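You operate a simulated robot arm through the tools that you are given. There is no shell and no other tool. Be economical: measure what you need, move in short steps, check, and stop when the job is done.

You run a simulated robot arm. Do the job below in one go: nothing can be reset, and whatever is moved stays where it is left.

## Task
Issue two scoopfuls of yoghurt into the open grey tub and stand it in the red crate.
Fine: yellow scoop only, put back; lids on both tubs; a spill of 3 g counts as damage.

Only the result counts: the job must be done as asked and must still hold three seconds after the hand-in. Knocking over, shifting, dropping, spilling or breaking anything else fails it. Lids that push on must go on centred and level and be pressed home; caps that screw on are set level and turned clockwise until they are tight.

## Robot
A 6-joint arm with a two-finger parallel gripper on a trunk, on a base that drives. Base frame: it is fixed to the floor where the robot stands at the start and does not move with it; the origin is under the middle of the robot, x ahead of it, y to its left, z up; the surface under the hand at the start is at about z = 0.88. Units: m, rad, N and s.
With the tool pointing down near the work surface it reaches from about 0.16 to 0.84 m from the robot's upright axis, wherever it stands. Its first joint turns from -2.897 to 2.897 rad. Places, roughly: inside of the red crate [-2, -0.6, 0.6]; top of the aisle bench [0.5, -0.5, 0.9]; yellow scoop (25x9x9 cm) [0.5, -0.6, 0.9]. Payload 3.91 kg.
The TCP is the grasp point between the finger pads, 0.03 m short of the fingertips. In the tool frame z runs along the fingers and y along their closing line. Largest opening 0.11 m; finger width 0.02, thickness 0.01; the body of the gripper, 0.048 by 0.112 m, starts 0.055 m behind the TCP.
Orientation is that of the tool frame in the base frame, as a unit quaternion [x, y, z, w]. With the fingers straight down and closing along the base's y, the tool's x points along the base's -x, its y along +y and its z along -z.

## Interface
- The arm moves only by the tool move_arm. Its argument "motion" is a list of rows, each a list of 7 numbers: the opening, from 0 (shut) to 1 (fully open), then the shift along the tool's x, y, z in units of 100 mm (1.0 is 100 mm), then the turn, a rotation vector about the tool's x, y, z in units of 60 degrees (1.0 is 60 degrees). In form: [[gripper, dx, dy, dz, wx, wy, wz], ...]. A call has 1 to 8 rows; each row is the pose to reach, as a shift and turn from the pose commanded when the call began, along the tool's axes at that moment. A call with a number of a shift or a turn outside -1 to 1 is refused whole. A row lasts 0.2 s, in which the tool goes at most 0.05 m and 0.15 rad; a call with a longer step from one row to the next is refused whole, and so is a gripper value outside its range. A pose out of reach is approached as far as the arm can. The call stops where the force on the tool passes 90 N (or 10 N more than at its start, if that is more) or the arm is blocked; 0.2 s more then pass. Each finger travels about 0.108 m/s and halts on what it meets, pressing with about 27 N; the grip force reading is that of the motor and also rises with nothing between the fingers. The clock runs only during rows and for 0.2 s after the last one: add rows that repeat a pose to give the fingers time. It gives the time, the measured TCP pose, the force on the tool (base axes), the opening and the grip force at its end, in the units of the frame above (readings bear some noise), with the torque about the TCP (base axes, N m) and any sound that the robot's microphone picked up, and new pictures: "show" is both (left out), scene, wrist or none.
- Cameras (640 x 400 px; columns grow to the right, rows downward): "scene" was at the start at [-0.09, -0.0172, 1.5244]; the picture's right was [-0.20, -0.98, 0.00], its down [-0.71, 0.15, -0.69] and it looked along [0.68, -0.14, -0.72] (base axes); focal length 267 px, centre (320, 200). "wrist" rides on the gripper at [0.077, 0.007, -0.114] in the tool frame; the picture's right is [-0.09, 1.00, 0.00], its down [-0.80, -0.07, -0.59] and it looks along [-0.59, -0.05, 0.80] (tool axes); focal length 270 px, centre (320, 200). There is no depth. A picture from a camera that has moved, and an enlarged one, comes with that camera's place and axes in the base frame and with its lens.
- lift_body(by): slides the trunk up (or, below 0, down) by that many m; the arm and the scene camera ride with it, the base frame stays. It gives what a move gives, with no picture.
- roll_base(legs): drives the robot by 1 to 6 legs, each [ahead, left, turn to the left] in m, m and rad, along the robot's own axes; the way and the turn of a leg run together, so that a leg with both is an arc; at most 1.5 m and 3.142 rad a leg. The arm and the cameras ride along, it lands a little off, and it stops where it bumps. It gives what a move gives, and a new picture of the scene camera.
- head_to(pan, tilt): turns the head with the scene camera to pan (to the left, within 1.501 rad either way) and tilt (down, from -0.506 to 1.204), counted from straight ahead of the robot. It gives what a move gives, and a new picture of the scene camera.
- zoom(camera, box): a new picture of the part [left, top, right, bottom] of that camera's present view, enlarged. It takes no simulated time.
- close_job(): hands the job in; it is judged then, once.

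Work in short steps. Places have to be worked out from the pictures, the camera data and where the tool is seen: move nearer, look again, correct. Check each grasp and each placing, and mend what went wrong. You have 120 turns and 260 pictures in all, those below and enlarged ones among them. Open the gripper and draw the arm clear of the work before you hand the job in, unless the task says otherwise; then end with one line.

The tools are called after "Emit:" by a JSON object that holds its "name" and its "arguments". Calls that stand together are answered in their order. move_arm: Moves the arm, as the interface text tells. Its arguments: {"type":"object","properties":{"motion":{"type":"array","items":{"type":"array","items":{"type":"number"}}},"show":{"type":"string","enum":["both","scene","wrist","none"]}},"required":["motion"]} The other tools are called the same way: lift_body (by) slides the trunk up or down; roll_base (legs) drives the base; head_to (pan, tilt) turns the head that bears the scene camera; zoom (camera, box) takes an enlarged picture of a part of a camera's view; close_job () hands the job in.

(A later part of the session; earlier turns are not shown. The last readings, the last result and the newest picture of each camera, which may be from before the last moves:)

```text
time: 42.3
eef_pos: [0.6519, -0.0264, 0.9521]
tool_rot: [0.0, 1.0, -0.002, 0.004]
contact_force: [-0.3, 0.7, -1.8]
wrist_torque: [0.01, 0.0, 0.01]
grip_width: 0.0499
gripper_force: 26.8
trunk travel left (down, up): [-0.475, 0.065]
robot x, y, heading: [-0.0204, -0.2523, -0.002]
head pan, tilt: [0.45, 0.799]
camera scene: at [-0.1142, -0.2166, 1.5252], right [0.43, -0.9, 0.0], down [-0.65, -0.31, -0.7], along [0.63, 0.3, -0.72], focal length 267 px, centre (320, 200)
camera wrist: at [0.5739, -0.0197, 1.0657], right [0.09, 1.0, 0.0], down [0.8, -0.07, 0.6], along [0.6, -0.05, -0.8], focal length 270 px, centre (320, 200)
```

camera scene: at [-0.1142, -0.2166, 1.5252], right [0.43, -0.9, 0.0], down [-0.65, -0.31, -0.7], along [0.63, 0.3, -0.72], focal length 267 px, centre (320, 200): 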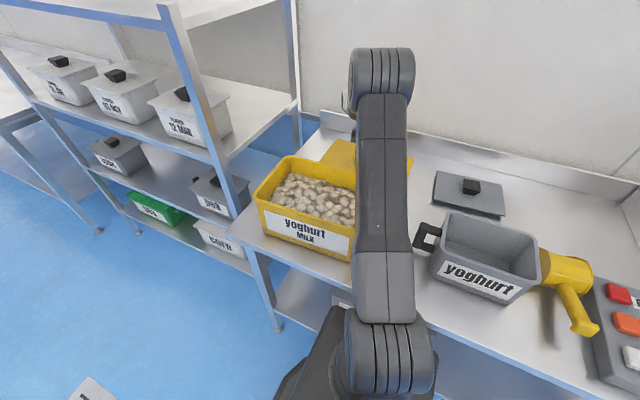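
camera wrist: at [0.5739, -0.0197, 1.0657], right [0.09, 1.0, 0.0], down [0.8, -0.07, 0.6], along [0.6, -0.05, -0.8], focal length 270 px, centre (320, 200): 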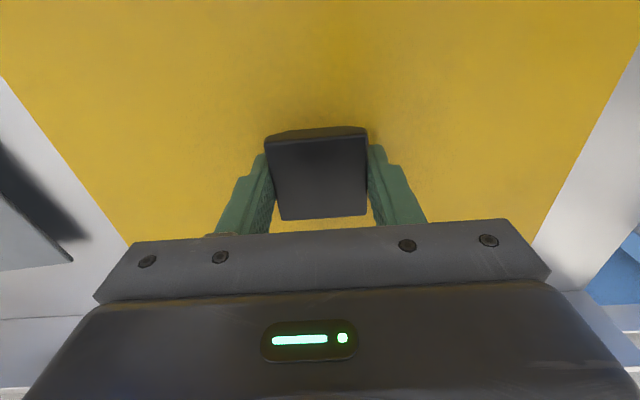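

Emit:
{"name": "move_arm", "arguments": {"motion": [[0, 0, 0, 0.05, 0, 0, 0], [0, 0, 0, 0.1, 0, 0, 0], [0, 0, 0, 0.15, 0, 0, 0], [0, 0, 0, 0.2, 0, 0, 0], [0, 0, 0, 0.25, 0, 0, 0]], "show": "scene"}}

```text
time: 43.5
eef_pos: [0.6526, -0.0257, 0.9314]
tool_rot: [-0.001, 1.0, 0.001, 0.007]
contact_force: [-0.2, -1.0, 21.1]
wrist_torque: [-0.07, 0.49, 0.16]
grip_width: 0.05
gripper_force: 27.3
trunk travel left (down, up): [-0.475, 0.065]
robot x, y, heading: [-0.0194, -0.2505, 0.002]
head pan, tilt: [0.45, 0.799]
camera scene: at [-0.1167, -0.2175, 1.5255], right [0.43, -0.9, 0.0], down [-0.64, -0.31, -0.7], along [0.63, 0.3, -0.72], focal length 267 px, centre (320, 200)
```

scene: 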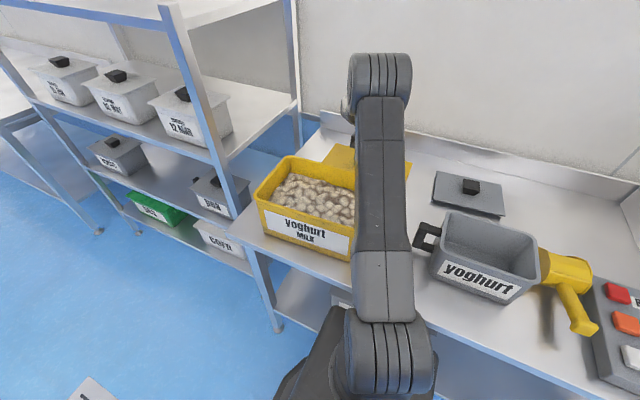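

The lid rests on the bench (21 N). I ease up 3 mm, open and rise.

Emit:
{"name": "move_arm", "arguments": {"motion": [[0, 0, 0, -0.03, 0, 0, 0], [0.4, 0, 0, -0.03, 0, 0, 0], [0.8, 0, 0, -0.03, 0, 0, 0], [1, 0, 0, -0.03, 0, 0, 0], [1, 0, 0, -0.3, 0, 0, 0], [1, 0, 0, -0.6, 0, 0, 0], [1, 0, 0, -1, 0, 0, 0]], "show": "none"}}

Emit:
{"name": "move_arm", "arguments": {"motion": [[1, 0, 0, -0.4, 0, 0, 0], [1, 0, 0, -0.8, 0, 0, 0], [1, 0, 0, -1, 0, 0, 0]], "show": "wrist"}}

```text
time: 45.1
eef_pos: [0.6513, -0.0258, 1.0267]
tool_rot: [0.0, 1.0, -0.001, 0.004]
contact_force: [0.3, 0.7, 0.6]
wrist_torque: [-0.01, -0.01, 0.01]
grip_width: 0.11
gripper_force: 0.0
trunk travel left (down, up): [-0.475, 0.065]
robot x, y, heading: [-0.0182, -0.2539, -0.004]
head pan, tilt: [0.45, 0.799]
```

```text
time: 45.9
eef_pos: [0.6489, -0.0251, 1.1288]
tool_rot: [0.0, 1.0, -0.001, 0.003]
contact_force: [0.3, 0.5, 0.2]
wrist_torque: [0.0, 0.03, 0.0]
grip_width: 0.1102
gripper_force: 0.1
trunk travel left (down, up): [-0.475, 0.065]
robot x, y, heading: [-0.0176, -0.2528, -0.003]
head pan, tilt: [0.45, 0.799]
camera wrist: at [0.5706, -0.0179, 1.2422], right [0.09, 1.0, 0.0], down [0.8, -0.07, 0.6], along [0.6, -0.05, -0.8], focal length 270 px, centre (320, 200)
```

wrist: 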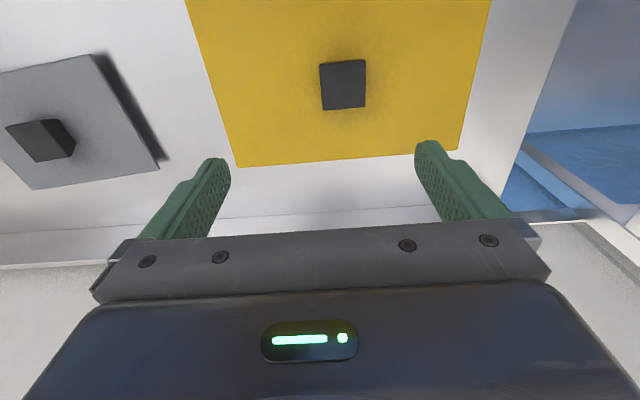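

Lid well placed. Next I view the open yellow tub from above to measure its rim and fill.

Emit:
{"name": "move_arm", "arguments": {"motion": [[1, 0.35, 0, -0.3, 0, 0, 0], [1, 0.7, 0, -0.6, 0, 0, 0], [1, 1, 0, -0.9, 0, 0, 0]], "show": "none"}}

Emit:
{"name": "move_arm", "arguments": {"motion": [[1, 0.45, 0, 0, 0, 0, 0], [1, 0.9, 0, 0, 0, 0, 0], [1, 1, 0, 0, 0, 0, 0]], "show": "none"}}

Emit:
{"name": "move_arm", "arguments": {"motion": [[1, 0.45, 0, 0, 0, 0, 0], [1, 0.9, 0, 0, 0, 0, 0], [1, 1, 0, 0, 0, 0, 0]], "show": "wrist"}}

```text
time: 46.7
eef_pos: [0.5464, -0.0251, 1.2178]
tool_rot: [-0.001, 1.0, 0.0, 0.004]
contact_force: [-0.2, 0.0, -0.7]
wrist_torque: [0.03, 0.04, -0.02]
grip_width: 0.11
gripper_force: 0.0
trunk travel left (down, up): [-0.475, 0.065]
robot x, y, heading: [-0.0179, -0.2502, -0.004]
head pan, tilt: [0.45, 0.799]
```

```text
time: 47.5
eef_pos: [0.4496, -0.0265, 1.2142]
tool_rot: [0.0, 1.0, -0.001, 0.004]
contact_force: [-0.3, 0.5, 0.8]
wrist_torque: [0.01, -0.01, 0.02]
grip_width: 0.1097
gripper_force: 0.1
trunk travel left (down, up): [-0.475, 0.065]
robot x, y, heading: [-0.0223, -0.2485, -0.0]
head pan, tilt: [0.45, 0.799]
```

```text
time: 48.3
eef_pos: [0.3505, -0.0272, 1.2142]
tool_rot: [0.001, 1.0, 0.0, 0.003]
contact_force: [0.2, 1.8, 0.3]
wrist_torque: [0.02, -0.01, -0.03]
grip_width: 0.1101
gripper_force: 0.1
trunk travel left (down, up): [-0.475, 0.065]
robot x, y, heading: [-0.0199, -0.2504, 0.001]
head pan, tilt: [0.45, 0.799]
camera wrist: at [0.2719, -0.0201, 1.3282], right [0.09, 1.0, 0.0], down [0.8, -0.07, 0.6], along [0.6, -0.05, -0.8], focal length 270 px, centre (320, 200)
```

wrist: 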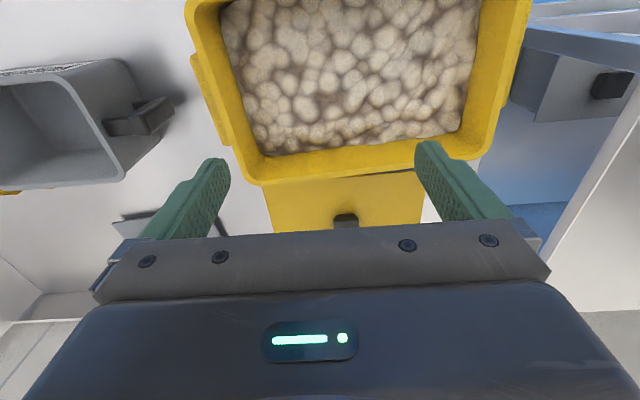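

The tub is full to ≈3 cm below the rim (rim ≈ x 0.265–0.455, y −0.13–0.17). Now I travel to above the scoop's handle, near (0.33, −0.62).

Emit:
{"name": "move_arm", "arguments": {"motion": [[1, 0, -0.45, 0, 0, 0, 0], [1, 0, -0.9, 0, 0, 0, 0], [1, 0, -1, 0, 0, 0, 0]], "show": "none"}}

Emit:
{"name": "move_arm", "arguments": {"motion": [[1, 0, -0.45, 0, 0, 0, 0], [1, 0, -0.9, 0, 0, 0, 0], [1, 0, -1, 0, 0, 0, 0]], "show": "none"}}

Emit:
{"name": "move_arm", "arguments": {"motion": [[1, 0, -0.45, 0, 0, 0, 0], [1, 0, -0.9, 0, 0, 0, 0], [1, 0, -1, 0, 0, 0, 0]], "show": "none"}}

Emit:
{"name": "move_arm", "arguments": {"motion": [[1, 0.2, -0.45, 0, 0, 0, 0], [1, 0.4, -0.9, 0, 0, 0, 0], [1, 0.6, -1, 0, 0, 0, 0]], "show": "none"}}

Emit:
{"name": "move_arm", "arguments": {"motion": [[1, 0, -0.45, 0, 0, 0, 0], [1, 0, -0.9, 0, 0, 0, 0], [1, 0, -1, 0, 0, 0, 0]], "show": "wrist"}}

```text
time: 49.1
eef_pos: [0.3512, -0.1268, 1.2143]
tool_rot: [-0.001, 1.0, -0.001, 0.004]
contact_force: [-0.4, -0.3, -0.4]
wrist_torque: [-0.01, -0.01, 0.0]
grip_width: 0.1098
gripper_force: 0.1
trunk travel left (down, up): [-0.475, 0.065]
robot x, y, heading: [-0.0198, -0.254, 0.0]
head pan, tilt: [0.45, 0.799]
```

```text
time: 49.9
eef_pos: [0.3515, -0.2269, 1.2156]
tool_rot: [0.001, 1.0, 0.001, 0.004]
contact_force: [0.2, 0.3, -0.2]
wrist_torque: [0.0, -0.01, -0.02]
grip_width: 0.1101
gripper_force: 0.1
trunk travel left (down, up): [-0.475, 0.065]
robot x, y, heading: [-0.0191, -0.2547, -0.002]
head pan, tilt: [0.45, 0.799]
```

```text
time: 50.7
eef_pos: [0.3515, -0.3287, 1.2141]
tool_rot: [0.0, 1.0, 0.001, 0.004]
contact_force: [-0.4, 0.7, 0.4]
wrist_torque: [0.0, -0.02, -0.01]
grip_width: 0.1099
gripper_force: 0.1
trunk travel left (down, up): [-0.475, 0.065]
robot x, y, heading: [-0.0181, -0.2488, -0.003]
head pan, tilt: [0.45, 0.799]
```

```text
time: 51.5
eef_pos: [0.2887, -0.4284, 1.214]
tool_rot: [-0.001, 1.0, -0.001, 0.003]
contact_force: [0.3, -0.6, 0.5]
wrist_torque: [0.01, 0.04, 0.0]
grip_width: 0.1098
gripper_force: 0.0
trunk travel left (down, up): [-0.475, 0.065]
robot x, y, heading: [-0.0237, -0.2512, 0.001]
head pan, tilt: [0.45, 0.799]
```

```text
time: 52.3
eef_pos: [0.2895, -0.5278, 1.2149]
tool_rot: [-0.001, 1.0, 0.001, 0.003]
contact_force: [0.1, -1.5, -0.4]
wrist_torque: [0.0, -0.04, 0.0]
grip_width: 0.11
gripper_force: 0.0
trunk travel left (down, up): [-0.475, 0.065]
robot x, y, heading: [-0.0201, -0.2536, 0.0]
head pan, tilt: [0.45, 0.799]
camera wrist: at [0.2103, -0.5211, 1.3289], right [0.09, 1.0, 0.0], down [0.8, -0.07, 0.6], along [0.6, -0.05, -0.8], focal length 270 px, centre (320, 200)
```

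wrist: 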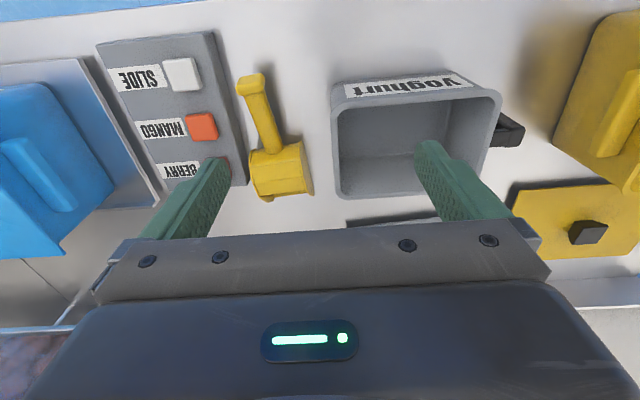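

Button box edge lies ≈5 cm right of the handle, so I'll go in with a part-open gripper. I line up with the handle (yaw +4°) and pitch the tool 45° forward.

Emit:
{"name": "move_arm", "arguments": {"motion": [[0.55, 0, -0.4, 0.2, 0, 0, -0.067], [0.55, 0, -0.89, 0.4, 0, 0, -0.067]], "show": "none"}}

Emit:
{"name": "move_arm", "arguments": {"motion": [[0.55, 0, 0, 0, 0, -0.125, 0], [0.55, 0, 0, 0, 0, -0.25, 0], [0.55, 0, 0, 0, 0, -0.375, 0], [0.55, 0, 0, 0, 0, -0.5, 0], [0.55, 0, 0, 0, 0, -0.625, 0], [0.55, 0, 0, 0, 0, -0.75, 0]], "show": "wrist"}}

Emit:
{"name": "head_to", "arguments": {"pan": -0.5, "tilt": 0.8}}

```text
refused: row 2 steps farther than a row can; nothing moved
```

```text
time: 53.7
eef_pos: [0.2903, -0.527, 1.215]
tool_rot: [-0.001, 0.922, -0.001, 0.386]
contact_force: [-0.4, 0.1, -0.2]
wrist_torque: [-0.01, -0.02, 0.05]
grip_width: 0.0606
gripper_force: 0.0
trunk travel left (down, up): [-0.475, 0.065]
robot x, y, heading: [-0.0173, -0.2533, 0.005]
head pan, tilt: [0.45, 0.799]
camera wrist: at [0.1539, -0.5204, 1.2403], right [0.06, 1.0, 0.06], down [0.14, -0.07, 0.99], along [0.99, -0.05, -0.14], focal length 270 px, centre (320, 200)
```

wrist: 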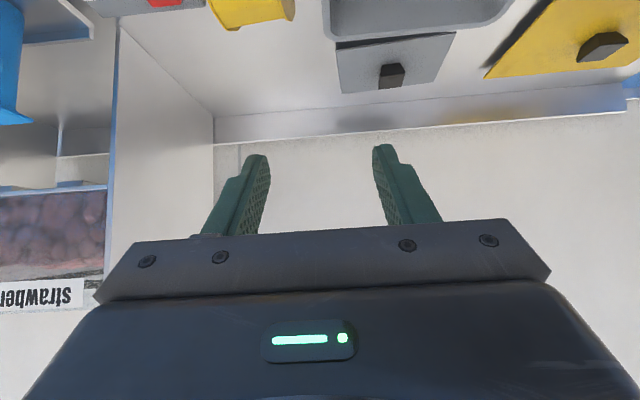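

```text
time: 55.0
eef_pos: [0.291, -0.5276, 1.2144]
tool_rot: [0.0, 0.922, -0.001, 0.386]
contact_force: [0.0, -0.1, -0.3]
wrist_torque: [0.01, 0.0, -0.01]
grip_width: 0.0604
gripper_force: 0.0
trunk travel left (down, up): [-0.475, 0.065]
robot x, y, heading: [-0.0202, -0.2516, -0.005]
head pan, tilt: [-0.499, 0.799]
camera scene: at [-0.1165, -0.2905, 1.5252], right [-0.48, -0.88, 0.0], down [-0.63, 0.34, -0.7], along [0.61, -0.33, -0.72], focal length 267 px, centre (320, 200)
```

scene: 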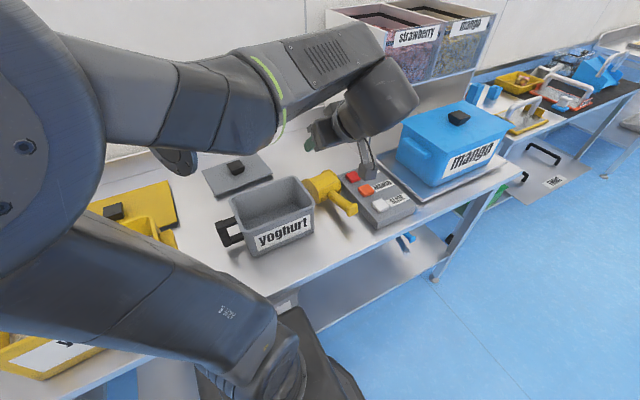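

Pitched as planned. I move to hover just above the handle with the 4° yaw.

Emit:
{"name": "move_arm", "arguments": {"motion": [[0.55, 0.14, -0.15, 0.25, -0.016, 0, -0.016], [0.55, 0.28, -0.3, 0.5, -0.032, 0, -0.032], [0.55, 0.42, -0.45, 0.75, -0.047, 0, -0.047]], "show": "none"}}

Emit:
{"name": "move_arm", "arguments": {"motion": [[0.55, 0.14, -0.15, 0.25, 0, 0, 0], [0.55, 0.28, -0.3, 0.5, 0, 0, 0], [0.55, 0.42, -0.48, 0.75, 0, 0, 0]], "show": "both"}}

Emit:
{"name": "zoom", "arguments": {"camera": "scene", "box": [260, 110, 440, 250]}}

```text
time: 55.8
eef_pos: [0.3144, -0.571, 1.1309]
tool_rot: [-0.032, 0.922, 0.013, 0.386]
contact_force: [0.0, 0.2, -0.1]
wrist_torque: [0.02, -0.02, 0.01]
grip_width: 0.0605
gripper_force: 0.1
trunk travel left (down, up): [-0.475, 0.065]
robot x, y, heading: [-0.02, -0.2528, 0.001]
head pan, tilt: [-0.499, 0.799]
```

```text
time: 56.6
eef_pos: [0.3444, -0.6189, 1.0482]
tool_rot: [-0.033, 0.922, 0.013, 0.386]
contact_force: [0.5, -0.1, -0.7]
wrist_torque: [-0.01, 0.01, -0.02]
grip_width: 0.0602
gripper_force: 0.1
trunk travel left (down, up): [-0.475, 0.065]
robot x, y, heading: [-0.0213, -0.2515, 0.005]
head pan, tilt: [-0.499, 0.799]
camera scene: at [-0.1162, -0.2911, 1.5252], right [-0.48, -0.88, 0.0], down [-0.63, 0.34, -0.7], along [0.61, -0.33, -0.72], focal length 267 px, centre (320, 200)
camera wrist: at [0.2075, -0.6216, 1.0738], right [-0.01, 1.0, 0.06], down [0.14, -0.06, 0.99], along [0.99, 0.02, -0.14], focal length 270 px, centre (320, 200)
```

scene: 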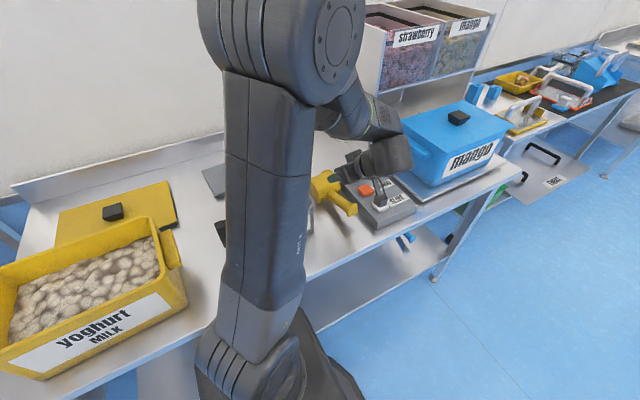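
wrist: 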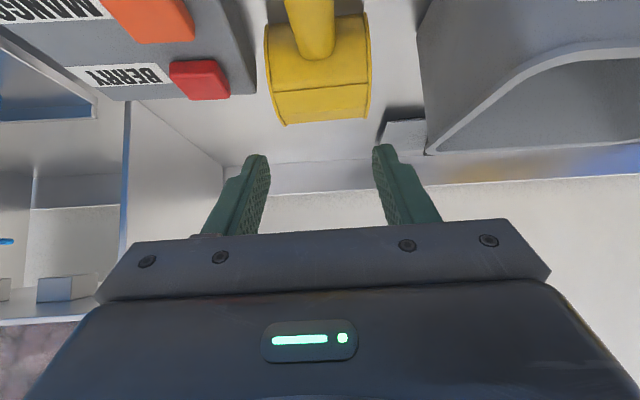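

```text
2.86 times, centred on (350, 180) of scene
camera zoom: at [-0.1162, -0.2911, 1.5252], right [-0.48, -0.88, 0.0], down [-0.63, 0.34, -0.7], along [0.61, -0.33, -0.72], focal length 764 px, centre (234, 257)
```

zoom: 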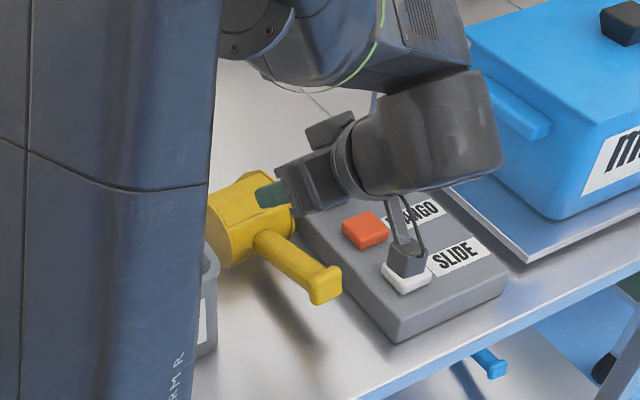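

Lined up with the handle laterally. I lower most of the way and look again.

Emit:
{"name": "move_arm", "arguments": {"motion": [[0.55, 0.2, 0, 0.2, 0, 0, 0], [0.55, 0.4, 0, 0.4, 0, 0, 0], [0.55, 0.56, 0, 0.56, 0, 0, 0]], "show": "both"}}

Emit:
{"name": "zoom", "arguments": {"camera": "scene", "box": [260, 110, 440, 250]}}

```text
time: 57.4
eef_pos: [0.3437, -0.6188, 0.969]
tool_rot: [-0.033, 0.922, 0.014, 0.386]
contact_force: [-0.9, -0.3, 0.2]
wrist_torque: [-0.01, 0.0, -0.01]
grip_width: 0.0607
gripper_force: 0.2
trunk travel left (down, up): [-0.475, 0.065]
robot x, y, heading: [-0.0171, -0.2512, -0.003]
head pan, tilt: [-0.499, 0.799]
camera scene: at [-0.1164, -0.2908, 1.5252], right [-0.48, -0.88, 0.0], down [-0.63, 0.34, -0.7], along [0.61, -0.33, -0.72], focal length 267 px, centre (320, 200)
camera wrist: at [0.2074, -0.6206, 0.9951], right [-0.01, 1.0, 0.06], down [0.14, -0.06, 0.99], along [0.99, 0.02, -0.14], focal length 270 px, centre (320, 200)
```

scene: 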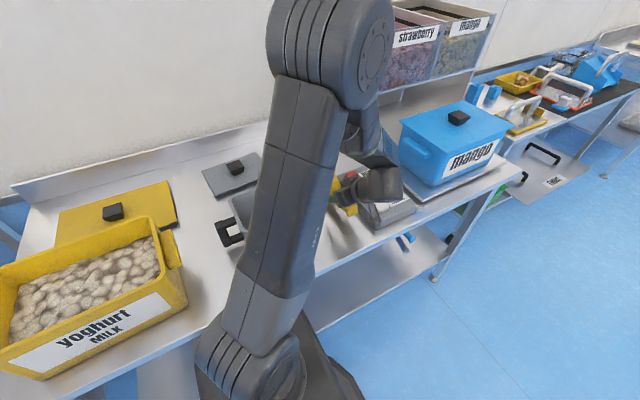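
wrist: 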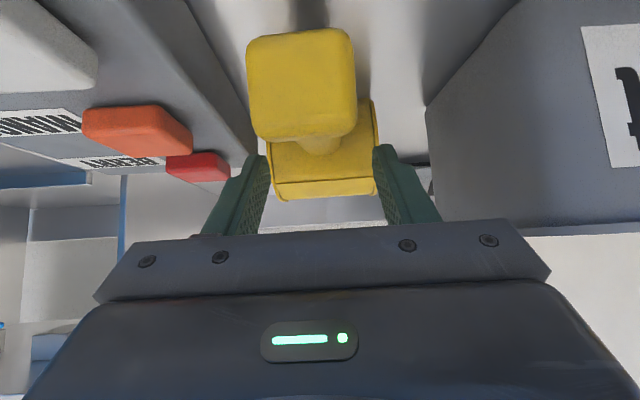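

```text
2.86 times, centred on (350, 180) of scene
camera zoom: at [-0.1164, -0.2908, 1.5252], right [-0.48, -0.88, 0.0], down [-0.63, 0.34, -0.7], along [0.61, -0.33, -0.72], focal length 764 px, centre (234, 257)
```

zoom: 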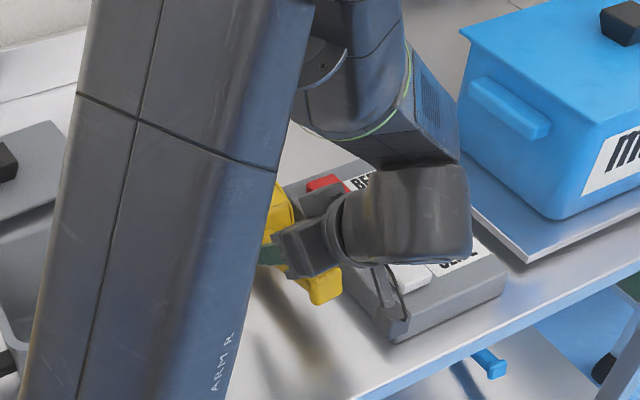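

The handle's end knob would come close to the gripper body, so I reduce the pitch by 10° and grip a little further forward: TCP (0.355, −0.619, 0.94).

Emit:
{"name": "move_arm", "arguments": {"motion": [[0.55, -0.04, 0, 0.04, 0, 0.083, 0], [0.55, -0.08, 0, 0.08, 0, 0.167, 0], [0.55, 0.0, 0, 0.16, 0, 0.167, 0], [0.55, 0.127, 0, 0.283, 0, 0.167, 0]], "show": "wrist"}}

```text
time: 58.4
eef_pos: [0.3551, -0.6157, 0.9418]
tool_rot: [-0.034, 0.952, 0.01, 0.304]
contact_force: [0.4, -0.4, 0.7]
wrist_torque: [-0.01, -0.03, 0.0]
grip_width: 0.061
gripper_force: 0.2
trunk travel left (down, up): [-0.475, 0.065]
robot x, y, heading: [-0.0205, -0.2534, -0.002]
head pan, tilt: [-0.499, 0.799]
camera wrist: at [0.2243, -0.6194, 0.9899], right [0.0, 1.0, 0.05], down [0.31, -0.05, 0.95], along [0.95, 0.01, -0.31], focal length 270 px, centre (320, 200)
```

wrist: 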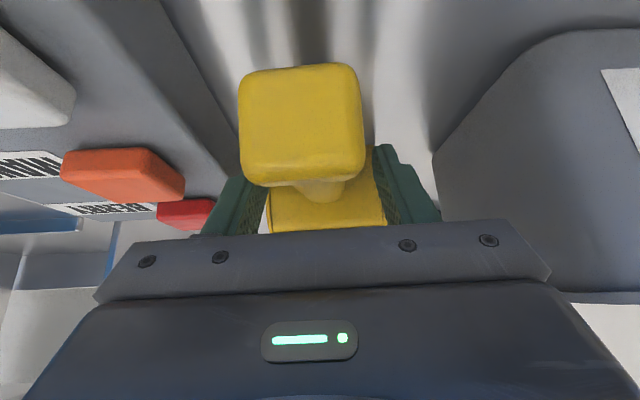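

The handle lies between the fingers without contact. Closing.

Emit:
{"name": "move_arm", "arguments": {"motion": [[0.4, 0, -0.01, 0, 0, 0, 0], [0.2, 0, -0.01, 0, 0, 0, 0], [0, 0, -0.01, 0, 0, 0, 0], [0, 0, -0.01, 0, 0, 0, 0]], "show": "wrist"}}

```text
time: 59.4
eef_pos: [0.3535, -0.6177, 0.9412]
tool_rot: [-0.034, 0.952, 0.01, 0.303]
contact_force: [0.4, 0.5, 0.2]
wrist_torque: [0.04, 0.12, 0.03]
grip_width: 0.0293
gripper_force: 27.1
trunk travel left (down, up): [-0.475, 0.065]
robot x, y, heading: [-0.0204, -0.2488, -0.001]
head pan, tilt: [-0.499, 0.799]
camera wrist: at [0.2243, -0.6207, 0.99], right [0.0, 1.0, 0.05], down [0.31, -0.05, 0.95], along [0.95, 0.01, -0.31], focal length 270 px, centre (320, 200)
```

wrist: 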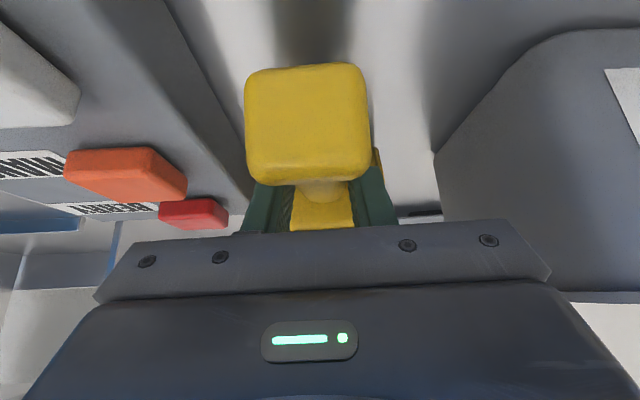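

Handle gripped at 0.029 m; return pose is TCP (0.354, −0.618, 0.941). I lift straight up slowly.

Emit:
{"name": "move_arm", "arguments": {"motion": [[0, -0.05, 0, -0.07, 0, 0, 0], [0, -0.14, 0, -0.2, 0, 0, 0], [0, -0.25, 0, -0.36, 0, 0, 0], [0, -0.36, 0, -0.52, 0, 0, 0], [0, -0.47, 0, -0.67, 0, 0, 0], [0, -0.58, 0, -0.83, 0, 0, 0], [0, -0.69, 0, -0.98, 0, 0, 0]], "show": "both"}}

```text
time: 61.0
eef_pos: [0.3534, -0.6173, 1.0618]
tool_rot: [-0.034, 0.952, 0.01, 0.303]
contact_force: [0.6, -0.4, -2.1]
wrist_torque: [-0.03, 0.2, -0.02]
grip_width: 0.0296
gripper_force: 26.9
trunk travel left (down, up): [-0.475, 0.065]
robot x, y, heading: [-0.019, -0.2508, -0.001]
head pan, tilt: [-0.499, 0.799]
camera scene: at [-0.1165, -0.2906, 1.5251], right [-0.48, -0.88, 0.0], down [-0.63, 0.34, -0.7], along [0.61, -0.33, -0.72], focal length 267 px, centre (320, 200)
camera wrist: at [0.2225, -0.6201, 1.1107], right [0.0, 1.0, 0.05], down [0.31, -0.05, 0.95], along [0.95, 0.01, -0.31], focal length 270 px, centre (320, 200)
```

scene: 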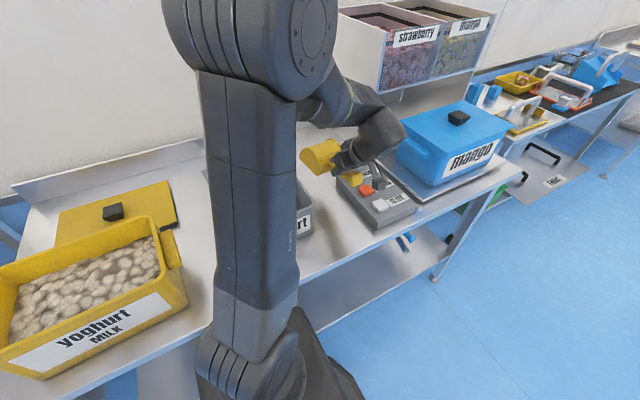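
wrist: 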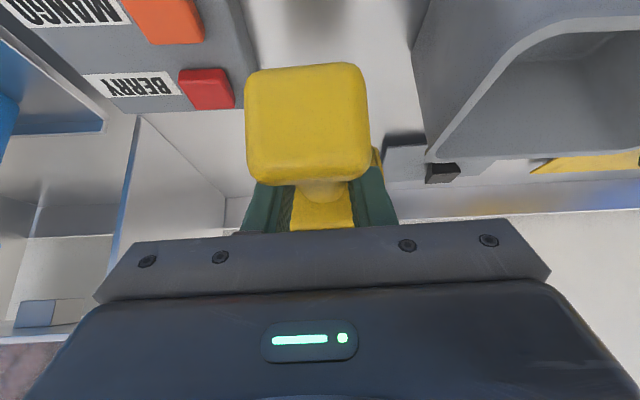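

The scoop is held firmly. I raise it further and turn it to point +y (for scooping along the tub's length).

Emit:
{"name": "move_arm", "arguments": {"motion": [[0, -0.15, 0, -0.22, 0, 0, 0], [0, -0.35, 0, -0.5, 0, 0, 0], [0, -0.55, 0, -0.78, 0, 0, 0], [0, -0.69, 0, -0.98, 0, 0, 0]], "show": "none"}}

Emit:
{"name": "move_arm", "arguments": {"motion": [[0, 0, 0.1, 0, -0.072, 0, -0.102], [0, 0, 0.2, 0, -0.144, 0, -0.205], [0, 0, 0.3, 0, -0.215, 0, -0.307], [0, 0, 0.4, 0, -0.287, 0, -0.41], [0, 0, 0.5, 0, -0.359, 0, -0.512], [0, 0, 0.6, 0, -0.43, 0, -0.614], [0, 0, 0.8, 0, -0.502, 0, -0.717], [0, 0, 1, 0, -0.574, 0, -0.819]], "show": "none"}}

Emit:
{"name": "move_arm", "arguments": {"motion": [[0, 0, 0, 0, -0.062, 0, -0.089], [0, 0, 0, 0, -0.125, 0, -0.178], [0, 0, 0, 0, -0.187, 0, -0.266], [0, 0, 0, 0, -0.249, 0, -0.355]], "show": "both"}}

```text
time: 62.0
eef_pos: [0.3534, -0.6166, 1.1831]
tool_rot: [-0.034, 0.952, 0.011, 0.305]
contact_force: [0.4, -0.9, -1.9]
wrist_torque: [0.0, 0.16, 0.02]
grip_width: 0.0301
gripper_force: 27.3
trunk travel left (down, up): [-0.475, 0.065]
robot x, y, heading: [-0.0151, -0.254, 0.001]
head pan, tilt: [-0.499, 0.799]
```

```text
time: 63.8
eef_pos: [0.3467, -0.5187, 1.1823]
tool_rot: [-0.506, 0.808, 0.157, 0.257]
contact_force: [-0.4, 0.2, -0.8]
wrist_torque: [-0.17, 0.06, 0.03]
grip_width: 0.0299
gripper_force: 27.0
trunk travel left (down, up): [-0.475, 0.065]
robot x, y, heading: [-0.0195, -0.2527, -0.002]
head pan, tilt: [-0.499, 0.799]
```

```text
time: 64.8
eef_pos: [0.3469, -0.518, 1.1809]
tool_rot: [0.675, -0.673, -0.211, -0.215]
contact_force: [-0.1, 0.3, -2.1]
wrist_torque: [-0.17, -0.01, 0.0]
grip_width: 0.0296
gripper_force: 27.4
trunk travel left (down, up): [-0.475, 0.065]
robot x, y, heading: [-0.0214, -0.2492, -0.004]
head pan, tilt: [-0.499, 0.799]
camera scene: at [-0.116, -0.2907, 1.5252], right [-0.48, -0.88, 0.0], down [-0.63, 0.34, -0.7], along [0.61, -0.33, -0.72], focal length 267 px, centre (320, 200)
camera wrist: at [0.3386, -0.6474, 1.2305], right [-1.0, 0.07, 0.05], down [0.07, 0.32, 0.95], along [0.05, 0.95, -0.32], focal length 270 px, centre (320, 200)
```

scene: 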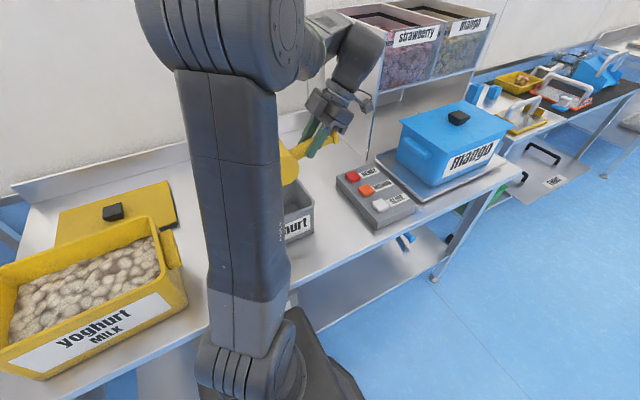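
wrist: 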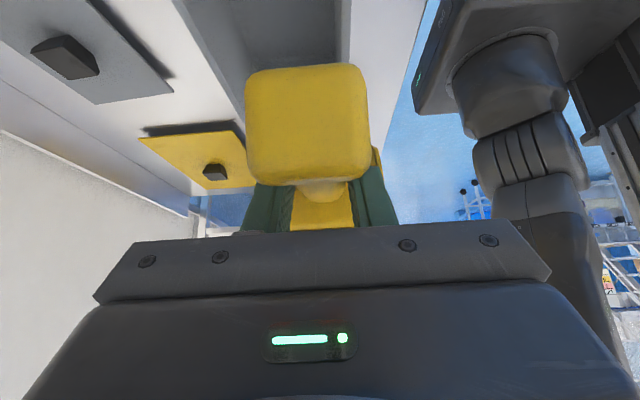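

Now pointing +y. I carry the empty scoop to above the right end of the yellow tub.

Emit:
{"name": "move_arm", "arguments": {"motion": [[0, -0.33, -0.01, 0.23, 0, 0, 0], [0, -0.67, -0.02, 0.47, 0, 0, 0], [0, -1, -0.03, 0.7, 0, 0, 0]], "show": "none"}}

Emit:
{"name": "move_arm", "arguments": {"motion": [[0, -0.33, -0.01, 0.23, 0, 0, 0], [0, -0.67, -0.02, 0.47, 0, 0, 0], [0, -1, -0.03, 0.7, 0, 0, 0]], "show": "none"}}

Emit:
{"name": "move_arm", "arguments": {"motion": [[0, -0.33, -0.01, 0.23, 0, 0, 0], [0, -0.67, -0.02, 0.47, 0, 0, 0], [0, -1, -0.03, 0.7, 0, 0, 0]], "show": "none"}}

Emit:
{"name": "move_arm", "arguments": {"motion": [[0, -0.43, -0.01, 0, 0, 0, 0], [0, -0.88, -0.03, 0, 0, 0, 0]], "show": "wrist"}}

Emit:
{"name": "head_to", "arguments": {"pan": 0.45, "tilt": 0.8}}

```text
time: 65.6
eef_pos: [0.3482, -0.396, 1.1828]
tool_rot: [0.675, -0.673, -0.212, -0.214]
contact_force: [-0.4, 0.0, -1.6]
wrist_torque: [-0.2, 0.01, -0.01]
grip_width: 0.0298
gripper_force: 27.0
trunk travel left (down, up): [-0.475, 0.065]
robot x, y, heading: [-0.0189, -0.253, -0.0]
head pan, tilt: [-0.499, 0.799]
```

```text
time: 66.4
eef_pos: [0.351, -0.2743, 1.1811]
tool_rot: [0.676, -0.673, -0.211, -0.214]
contact_force: [-0.1, -0.6, -0.9]
wrist_torque: [-0.17, 0.01, 0.01]
grip_width: 0.0296
gripper_force: 27.2
trunk travel left (down, up): [-0.475, 0.065]
robot x, y, heading: [-0.0192, -0.2497, -0.003]
head pan, tilt: [-0.499, 0.799]
```

```text
time: 67.2
eef_pos: [0.356, -0.1514, 1.1827]
tool_rot: [0.675, -0.674, -0.211, -0.215]
contact_force: [0.1, -0.2, -1.7]
wrist_torque: [-0.14, 0.02, 0.02]
grip_width: 0.0296
gripper_force: 26.8
trunk travel left (down, up): [-0.475, 0.065]
robot x, y, heading: [-0.0212, -0.2518, -0.002]
head pan, tilt: [-0.499, 0.799]
```

```text
time: 67.8
eef_pos: [0.357, -0.0786, 1.2331]
tool_rot: [0.675, -0.673, -0.211, -0.215]
contact_force: [0.4, 0.9, -1.3]
wrist_torque: [-0.15, 0.0, -0.02]
grip_width: 0.0296
gripper_force: 27.0
trunk travel left (down, up): [-0.475, 0.065]
robot x, y, heading: [-0.0166, -0.2499, 0.005]
head pan, tilt: [-0.499, 0.799]
camera wrist: at [0.3491, -0.2065, 1.282], right [-1.0, 0.07, 0.04], down [0.07, 0.32, 0.95], along [0.05, 0.95, -0.32], focal length 270 px, centre (320, 200)
```

wrist: 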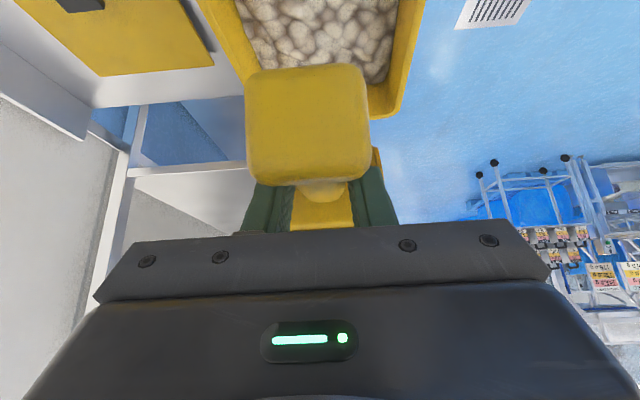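

```text
time: 69.0
eef_pos: [0.3569, -0.0787, 1.2323]
tool_rot: [0.675, -0.674, -0.211, -0.214]
contact_force: [-0.4, -0.1, -1.5]
wrist_torque: [-0.19, 0.0, -0.01]
grip_width: 0.0298
gripper_force: 27.0
trunk travel left (down, up): [-0.475, 0.065]
robot x, y, heading: [-0.0182, -0.2527, 0.001]
head pan, tilt: [0.45, 0.799]
camera scene: at [-0.1145, -0.2168, 1.5252], right [0.43, -0.9, 0.0], down [-0.65, -0.31, -0.7], along [0.63, 0.3, -0.72], focal length 267 px, centre (320, 200)
```

scene: 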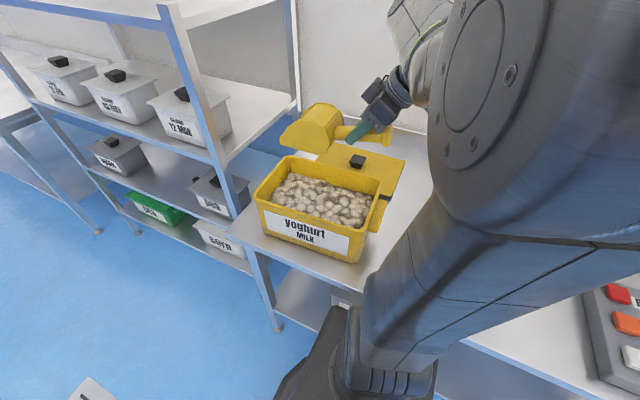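

Good view. I pitch the scoop nose-down 45°.

Emit:
{"name": "move_arm", "arguments": {"motion": [[0, 0, 0, 0, 0, 0.125, 0], [0, 0, 0, 0, 0, 0.25, 0], [0, 0, 0, 0, 0, 0.375, 0], [0, 0, 0, 0, 0, 0.5, 0], [0, 0, 0, 0, 0, 0.625, 0], [0, 0, 0, 0, 0, 0.75, 0]], "show": "none"}}

Emit:
{"name": "zoom", "arguments": {"camera": "scene", "box": [230, 70, 430, 270]}}

```text
time: 70.4
eef_pos: [0.3578, -0.0789, 1.2308]
tool_rot: [-0.704, 0.705, -0.064, -0.061]
contact_force: [-0.3, 1.0, -0.9]
wrist_torque: [-0.04, -0.02, 0.04]
grip_width: 0.0298
gripper_force: 27.3
trunk travel left (down, up): [-0.475, 0.065]
robot x, y, heading: [-0.0204, -0.2513, 0.003]
head pan, tilt: [0.45, 0.799]
```

```text
2.00 times, centred on (330, 170) of scene
camera zoom: at [-0.1144, -0.2162, 1.5252], right [0.43, -0.9, 0.0], down [-0.65, -0.31, -0.7], along [0.63, 0.3, -0.72], focal length 535 px, centre (300, 260)
```

zoom: 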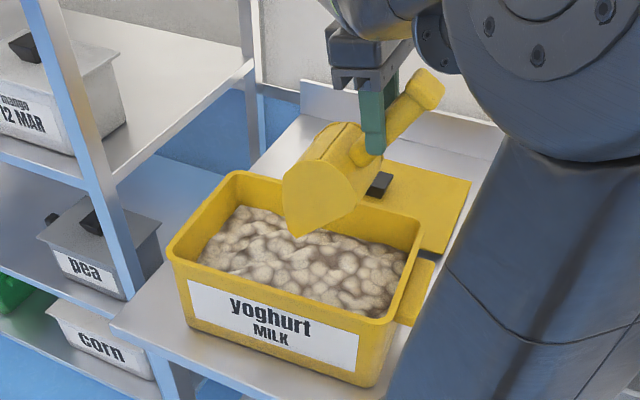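

I lower it into the contents slowly.

Emit:
{"name": "move_arm", "arguments": {"motion": [[0, -0.03, 0, 0.2, 0, 0, 0], [0, -0.07, 0, 0.4, 0, 0, 0], [0, -0.11, 0, 0.6, 0, 0, 0], [0, -0.14, 0, 0.8, 0, 0, 0], [0, -0.17, 0, 0.97, 0, 0, 0]], "show": "none"}}

Emit:
{"name": "zoom", "arguments": {"camera": "scene", "box": [230, 70, 430, 270]}}

```text
time: 71.6
eef_pos: [0.3578, -0.0813, 1.1329]
tool_rot: [0.705, -0.704, 0.064, 0.061]
contact_force: [-0.8, 0.0, -2.6]
wrist_torque: [-0.07, 0.03, 0.01]
grip_width: 0.0296
gripper_force: 27.3
trunk travel left (down, up): [-0.475, 0.065]
robot x, y, heading: [-0.0181, -0.2515, 0.001]
head pan, tilt: [0.45, 0.799]
```

```text
2.00 times, centred on (330, 170) of scene
camera zoom: at [-0.1144, -0.2166, 1.5252], right [0.43, -0.9, 0.0], down [-0.65, -0.31, -0.7], along [0.63, 0.3, -0.72], focal length 535 px, centre (300, 260)
```

zoom: 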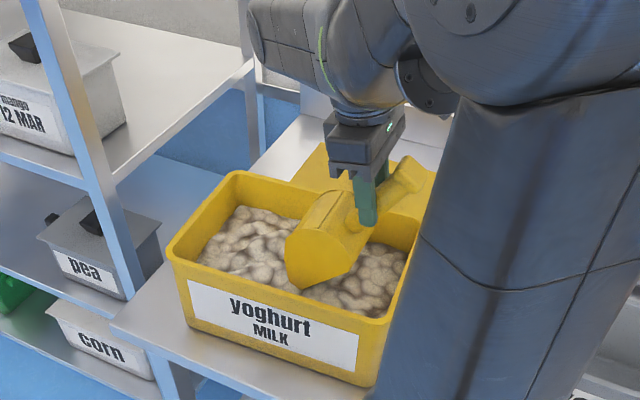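

Emit:
{"name": "move_arm", "arguments": {"motion": [[0, -0.03, 0, 0.15, 0, 0, 0], [0, -0.05, 0, 0.3, 0, 0, 0], [0, -0.07, 0, 0.4, 0, 0, 0]], "show": "wrist"}}

Emit:
{"name": "zoom", "arguments": {"camera": "scene", "box": [230, 70, 430, 270]}}

```text
time: 72.4
eef_pos: [0.358, -0.0797, 1.0917]
tool_rot: [-0.704, 0.704, -0.064, -0.06]
contact_force: [0.2, -0.1, -2.4]
wrist_torque: [-0.07, 0.02, 0.01]
grip_width: 0.0297
gripper_force: 27.2
trunk travel left (down, up): [-0.475, 0.065]
robot x, y, heading: [-0.0209, -0.2524, 0.009]
head pan, tilt: [0.45, 0.799]
camera wrist: at [0.3501, -0.1364, 1.2179], right [-1.0, 0.09, -0.02], down [0.07, 0.89, 0.45], along [0.06, 0.44, -0.89], focal length 270 px, centre (320, 200)
```

wrist: 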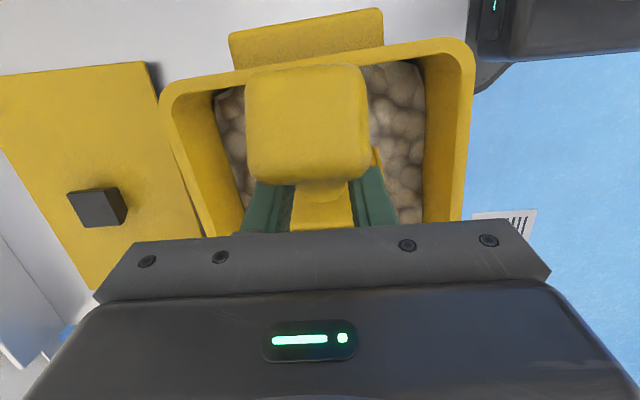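

```text
2.00 times, centred on (330, 170) of scene
camera zoom: at [-0.1145, -0.2166, 1.5252], right [0.43, -0.9, 0.0], down [-0.65, -0.31, -0.7], along [0.63, 0.3, -0.72], focal length 535 px, centre (300, 260)
```

zoom: 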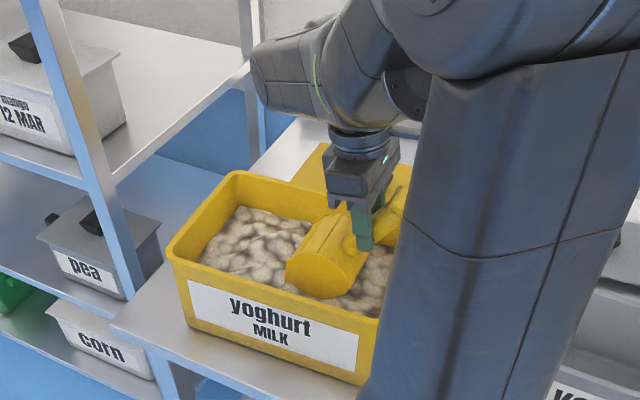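

The bowl is digging in without touching the walls. Now I sweep forward while rolling the nose up.

Emit:
{"name": "move_arm", "arguments": {"motion": [[0, -0.115, 0, 0.16, 0, -0.125, 0], [0, -0.23, 0, 0.325, 0, -0.25, 0], [0, -0.4, 0, 0.34, 0, -0.375, 0], [0, -0.57, 0, 0.356, 0, -0.5, 0], [0, -0.515, 0, 0.325, 0, -0.625, 0], [0, -0.458, 0, 0.294, 0, -0.75, 0], [0, -0.38, 0, 0.12, 0, -0.875, 0], [0, -0.296, 0, -0.05, 0, -1.0, 0]], "show": "wrist"}}

Emit:
{"name": "zoom", "arguments": {"camera": "scene", "box": [230, 70, 430, 270]}}

```text
time: 74.2
eef_pos: [0.3591, -0.0509, 1.0917]
tool_rot: [0.642, -0.639, -0.297, -0.302]
contact_force: [0.2, -0.1, -1.7]
wrist_torque: [-0.24, -0.02, -0.01]
grip_width: 0.0295
gripper_force: 26.7
trunk travel left (down, up): [-0.475, 0.065]
robot x, y, heading: [-0.0193, -0.2511, -0.001]
head pan, tilt: [0.45, 0.799]
camera wrist: at [0.3511, -0.1879, 1.1062], right [-1.0, 0.06, 0.06], down [0.06, 0.06, 1.0], along [0.05, 1.0, -0.06], focal length 270 px, centre (320, 200)
```

wrist: 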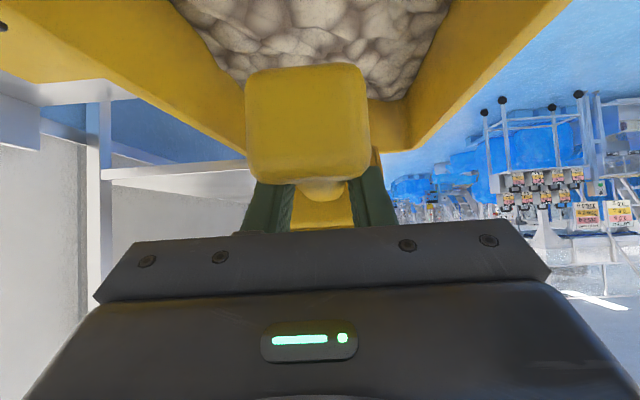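

```text
2.00 times, centred on (330, 170) of scene
camera zoom: at [-0.1146, -0.217, 1.5252], right [0.43, -0.9, 0.0], down [-0.65, -0.31, -0.7], along [0.63, 0.3, -0.72], focal length 535 px, centre (300, 260)
```

zoom: 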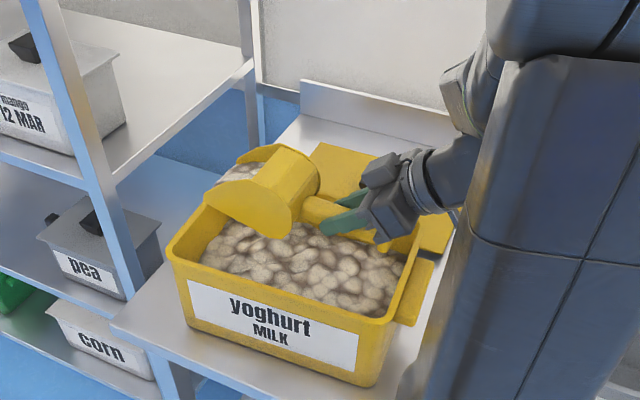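

Emit:
{"name": "zoom", "arguments": {"camera": "scene", "box": [280, 130, 360, 200]}}

```text
5.71 times, centred on (320, 165) of scene
camera zoom: at [-0.1146, -0.217, 1.5252], right [0.43, -0.9, 0.0], down [-0.65, -0.31, -0.7], along [0.63, 0.3, -0.72], focal length 1527 px, centre (320, 400)
```

zoom: 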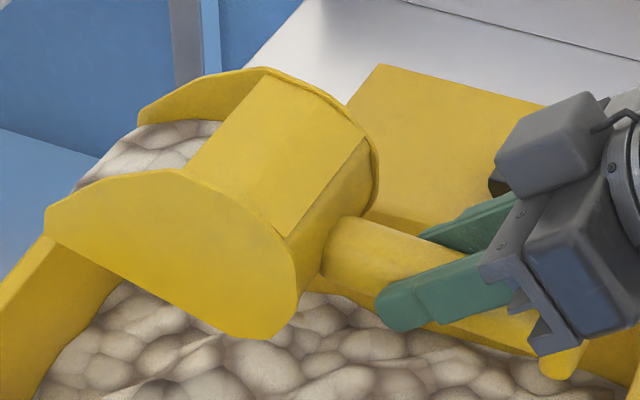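

The bowl is filled level. I raise it gently, tilting back a further 15° and staying over the tub.

Emit:
{"name": "move_arm", "arguments": {"motion": [[0, -0.06, 0, -0.08, 0, -0.03, 0], [0, -0.16, 0, -0.22, 0, -0.06, 0], [0, -0.27, 0, -0.37, 0, -0.1, 0], [0, -0.38, 0, -0.52, 0, -0.14, 0], [0, -0.49, 0, -0.67, 0, -0.18, 0], [0, -0.6, 0, -0.82, 0, -0.22, 0], [0, -0.69, 0, -0.94, 0, -0.25, 0], [0, -0.73, 0, -1.0, 0, -0.25, 0]], "show": "none"}}

Emit:
{"name": "zoom", "arguments": {"camera": "scene", "box": [230, 70, 430, 270]}}

```text
time: 76.0
eef_pos: [0.3581, -0.0816, 1.2136]
tool_rot: [0.597, -0.595, -0.378, -0.381]
contact_force: [0.8, 0.4, -2.1]
wrist_torque: [-0.22, 0.01, 0.0]
grip_width: 0.0297
gripper_force: 27.1
trunk travel left (down, up): [-0.475, 0.065]
robot x, y, heading: [-0.0199, -0.2495, 0.0]
head pan, tilt: [0.45, 0.799]
```

```text
2.00 times, centred on (330, 170) of scene
camera zoom: at [-0.1146, -0.2167, 1.5251], right [0.43, -0.9, 0.0], down [-0.65, -0.31, -0.7], along [0.63, 0.3, -0.72], focal length 535 px, centre (300, 260)
```

zoom: 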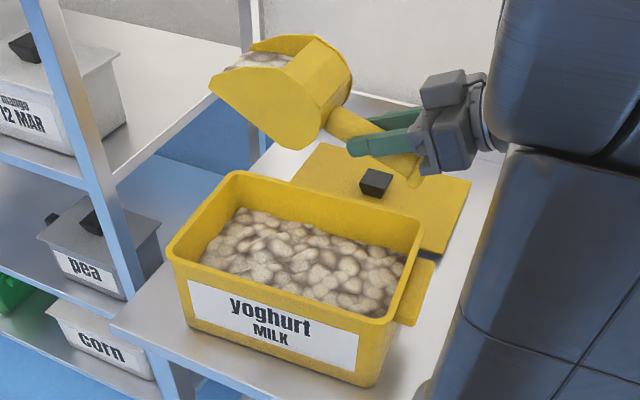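

Full scoop, nothing lost. I carry it smoothly towards −y over to the grey tub.

Emit:
{"name": "move_arm", "arguments": {"motion": [[0, 0.03, 0, -0.06, 0, 0, 0], [0, 0.1, -0.01, -0.2, 0, 0, 0], [0, 0.19, -0.02, -0.4, 0, 0, 0], [0, 0.28, -0.03, -0.6, 0, 0, 0], [0, 0.37, -0.04, -0.8, 0, 0, 0], [0, 0.44, -0.05, -0.94, 0, 0, 0], [0, 0.466, -0.054, -1, 0, 0, 0]], "show": "none"}}

Emit:
{"name": "move_arm", "arguments": {"motion": [[0, 0.03, 0, -0.06, 0, 0, 0], [0, 0.1, -0.01, -0.2, 0, 0, 0], [0, 0.19, -0.02, -0.4, 0, 0, 0], [0, 0.28, -0.03, -0.6, 0, 0, 0], [0, 0.37, -0.04, -0.8, 0, 0, 0], [0, 0.44, -0.05, -0.94, 0, 0, 0], [0, 0.466, -0.054, -1, 0, 0, 0]], "show": "none"}}

Emit:
{"name": "move_arm", "arguments": {"motion": [[0, 0.03, 0, -0.06, 0, 0, 0], [0, 0.1, -0.01, -0.2, 0, 0, 0], [0, 0.19, -0.02, -0.4, 0, 0, 0], [0, 0.28, -0.03, -0.6, 0, 0, 0], [0, 0.37, -0.04, -0.8, 0, 0, 0], [0, 0.44, -0.05, -0.94, 0, 0, 0], [0, 0.466, -0.054, -1, 0, 0, 0]], "show": "none"}}

Emit:
{"name": "move_arm", "arguments": {"motion": [[0, 0.03, 0, -0.06, 0, 0, 0], [0, 0.1, -0.01, -0.2, 0, 0, 0], [0, 0.19, -0.02, -0.4, 0, 0, 0], [0, 0.28, -0.03, -0.6, 0, 0, 0], [0, 0.37, -0.04, -0.8, 0, 0, 0], [0, 0.44, -0.05, -0.94, 0, 0, 0], [0, 0.466, -0.054, -1, 0, 0, 0]], "show": "wrist"}}

Emit:
{"name": "head_to", "arguments": {"pan": -0.35, "tilt": 0.8}}

```text
time: 77.6
eef_pos: [0.3614, -0.1913, 1.2108]
tool_rot: [0.598, -0.595, -0.379, -0.381]
contact_force: [0.6, 0.1, -1.9]
wrist_torque: [-0.23, 0.03, 0.03]
grip_width: 0.0297
gripper_force: 27.1
trunk travel left (down, up): [-0.475, 0.065]
robot x, y, heading: [-0.0165, -0.251, -0.002]
head pan, tilt: [0.45, 0.799]
```

```text
time: 79.2
eef_pos: [0.368, -0.3019, 1.2114]
tool_rot: [0.598, -0.595, -0.378, -0.382]
contact_force: [0.8, 0.2, -2.5]
wrist_torque: [-0.26, 0.0, 0.05]
grip_width: 0.0296
gripper_force: 27.3
trunk travel left (down, up): [-0.475, 0.065]
robot x, y, heading: [-0.0196, -0.2499, -0.005]
head pan, tilt: [0.45, 0.799]
```

```text
time: 80.8
eef_pos: [0.3805, -0.3834, 1.1883]
tool_rot: [0.598, -0.596, -0.377, -0.381]
contact_force: [-0.5, -1.5, -1.9]
wrist_torque: [-0.27, 0.02, 0.01]
grip_width: 0.0297
gripper_force: 27.2
out of reach, approached as far as the arm can: row 4, 5, 6, 7
trunk travel left (down, up): [-0.475, 0.065]
robot x, y, heading: [-0.0217, -0.2516, 0.005]
head pan, tilt: [0.45, 0.799]
```

```text
time: 82.4
eef_pos: [0.3934, -0.4411, 1.1395]
tool_rot: [0.598, -0.596, -0.376, -0.382]
contact_force: [0.3, 0.0, -2.8]
wrist_torque: [-0.26, -0.02, 0.02]
grip_width: 0.0298
gripper_force: 27.0
out of reach, approached as far as the arm can: row 1, 2, 3, 4, 5, 6, 7
trunk travel left (down, up): [-0.475, 0.065]
robot x, y, heading: [-0.0207, -0.2518, -0.0]
head pan, tilt: [0.45, 0.799]
camera wrist: at [0.3863, -0.5779, 1.1185], right [-1.0, 0.04, 0.07], down [0.06, -0.2, 0.98], along [0.05, 0.98, 0.19], focal length 270 px, centre (320, 200)
```

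wrist: 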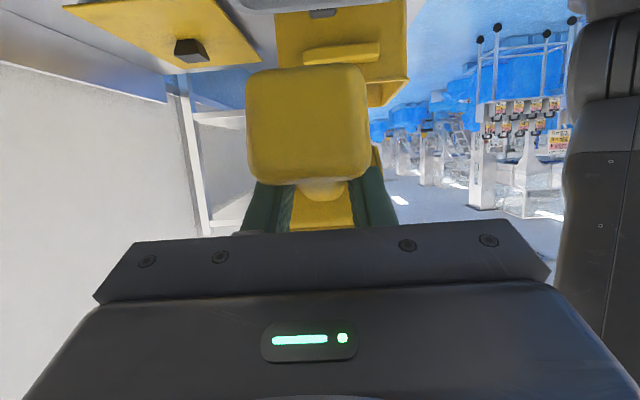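

```text
time: 83.5
eef_pos: [0.3942, -0.4425, 1.1386]
tool_rot: [0.597, -0.596, -0.376, -0.382]
contact_force: [0.0, 0.4, -2.2]
wrist_torque: [-0.26, 0.02, 0.0]
grip_width: 0.0294
gripper_force: 27.3
trunk travel left (down, up): [-0.475, 0.065]
robot x, y, heading: [-0.0165, -0.2494, 0.0]
head pan, tilt: [-0.351, 0.799]
camera scene: at [-0.1113, -0.2797, 1.5252], right [-0.34, -0.94, 0.0], down [-0.67, 0.25, -0.7], along [0.65, -0.24, -0.72], focal length 267 px, centre (320, 200)
```

scene: 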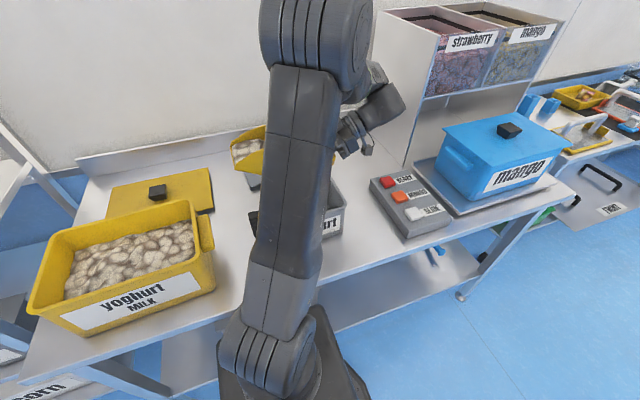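

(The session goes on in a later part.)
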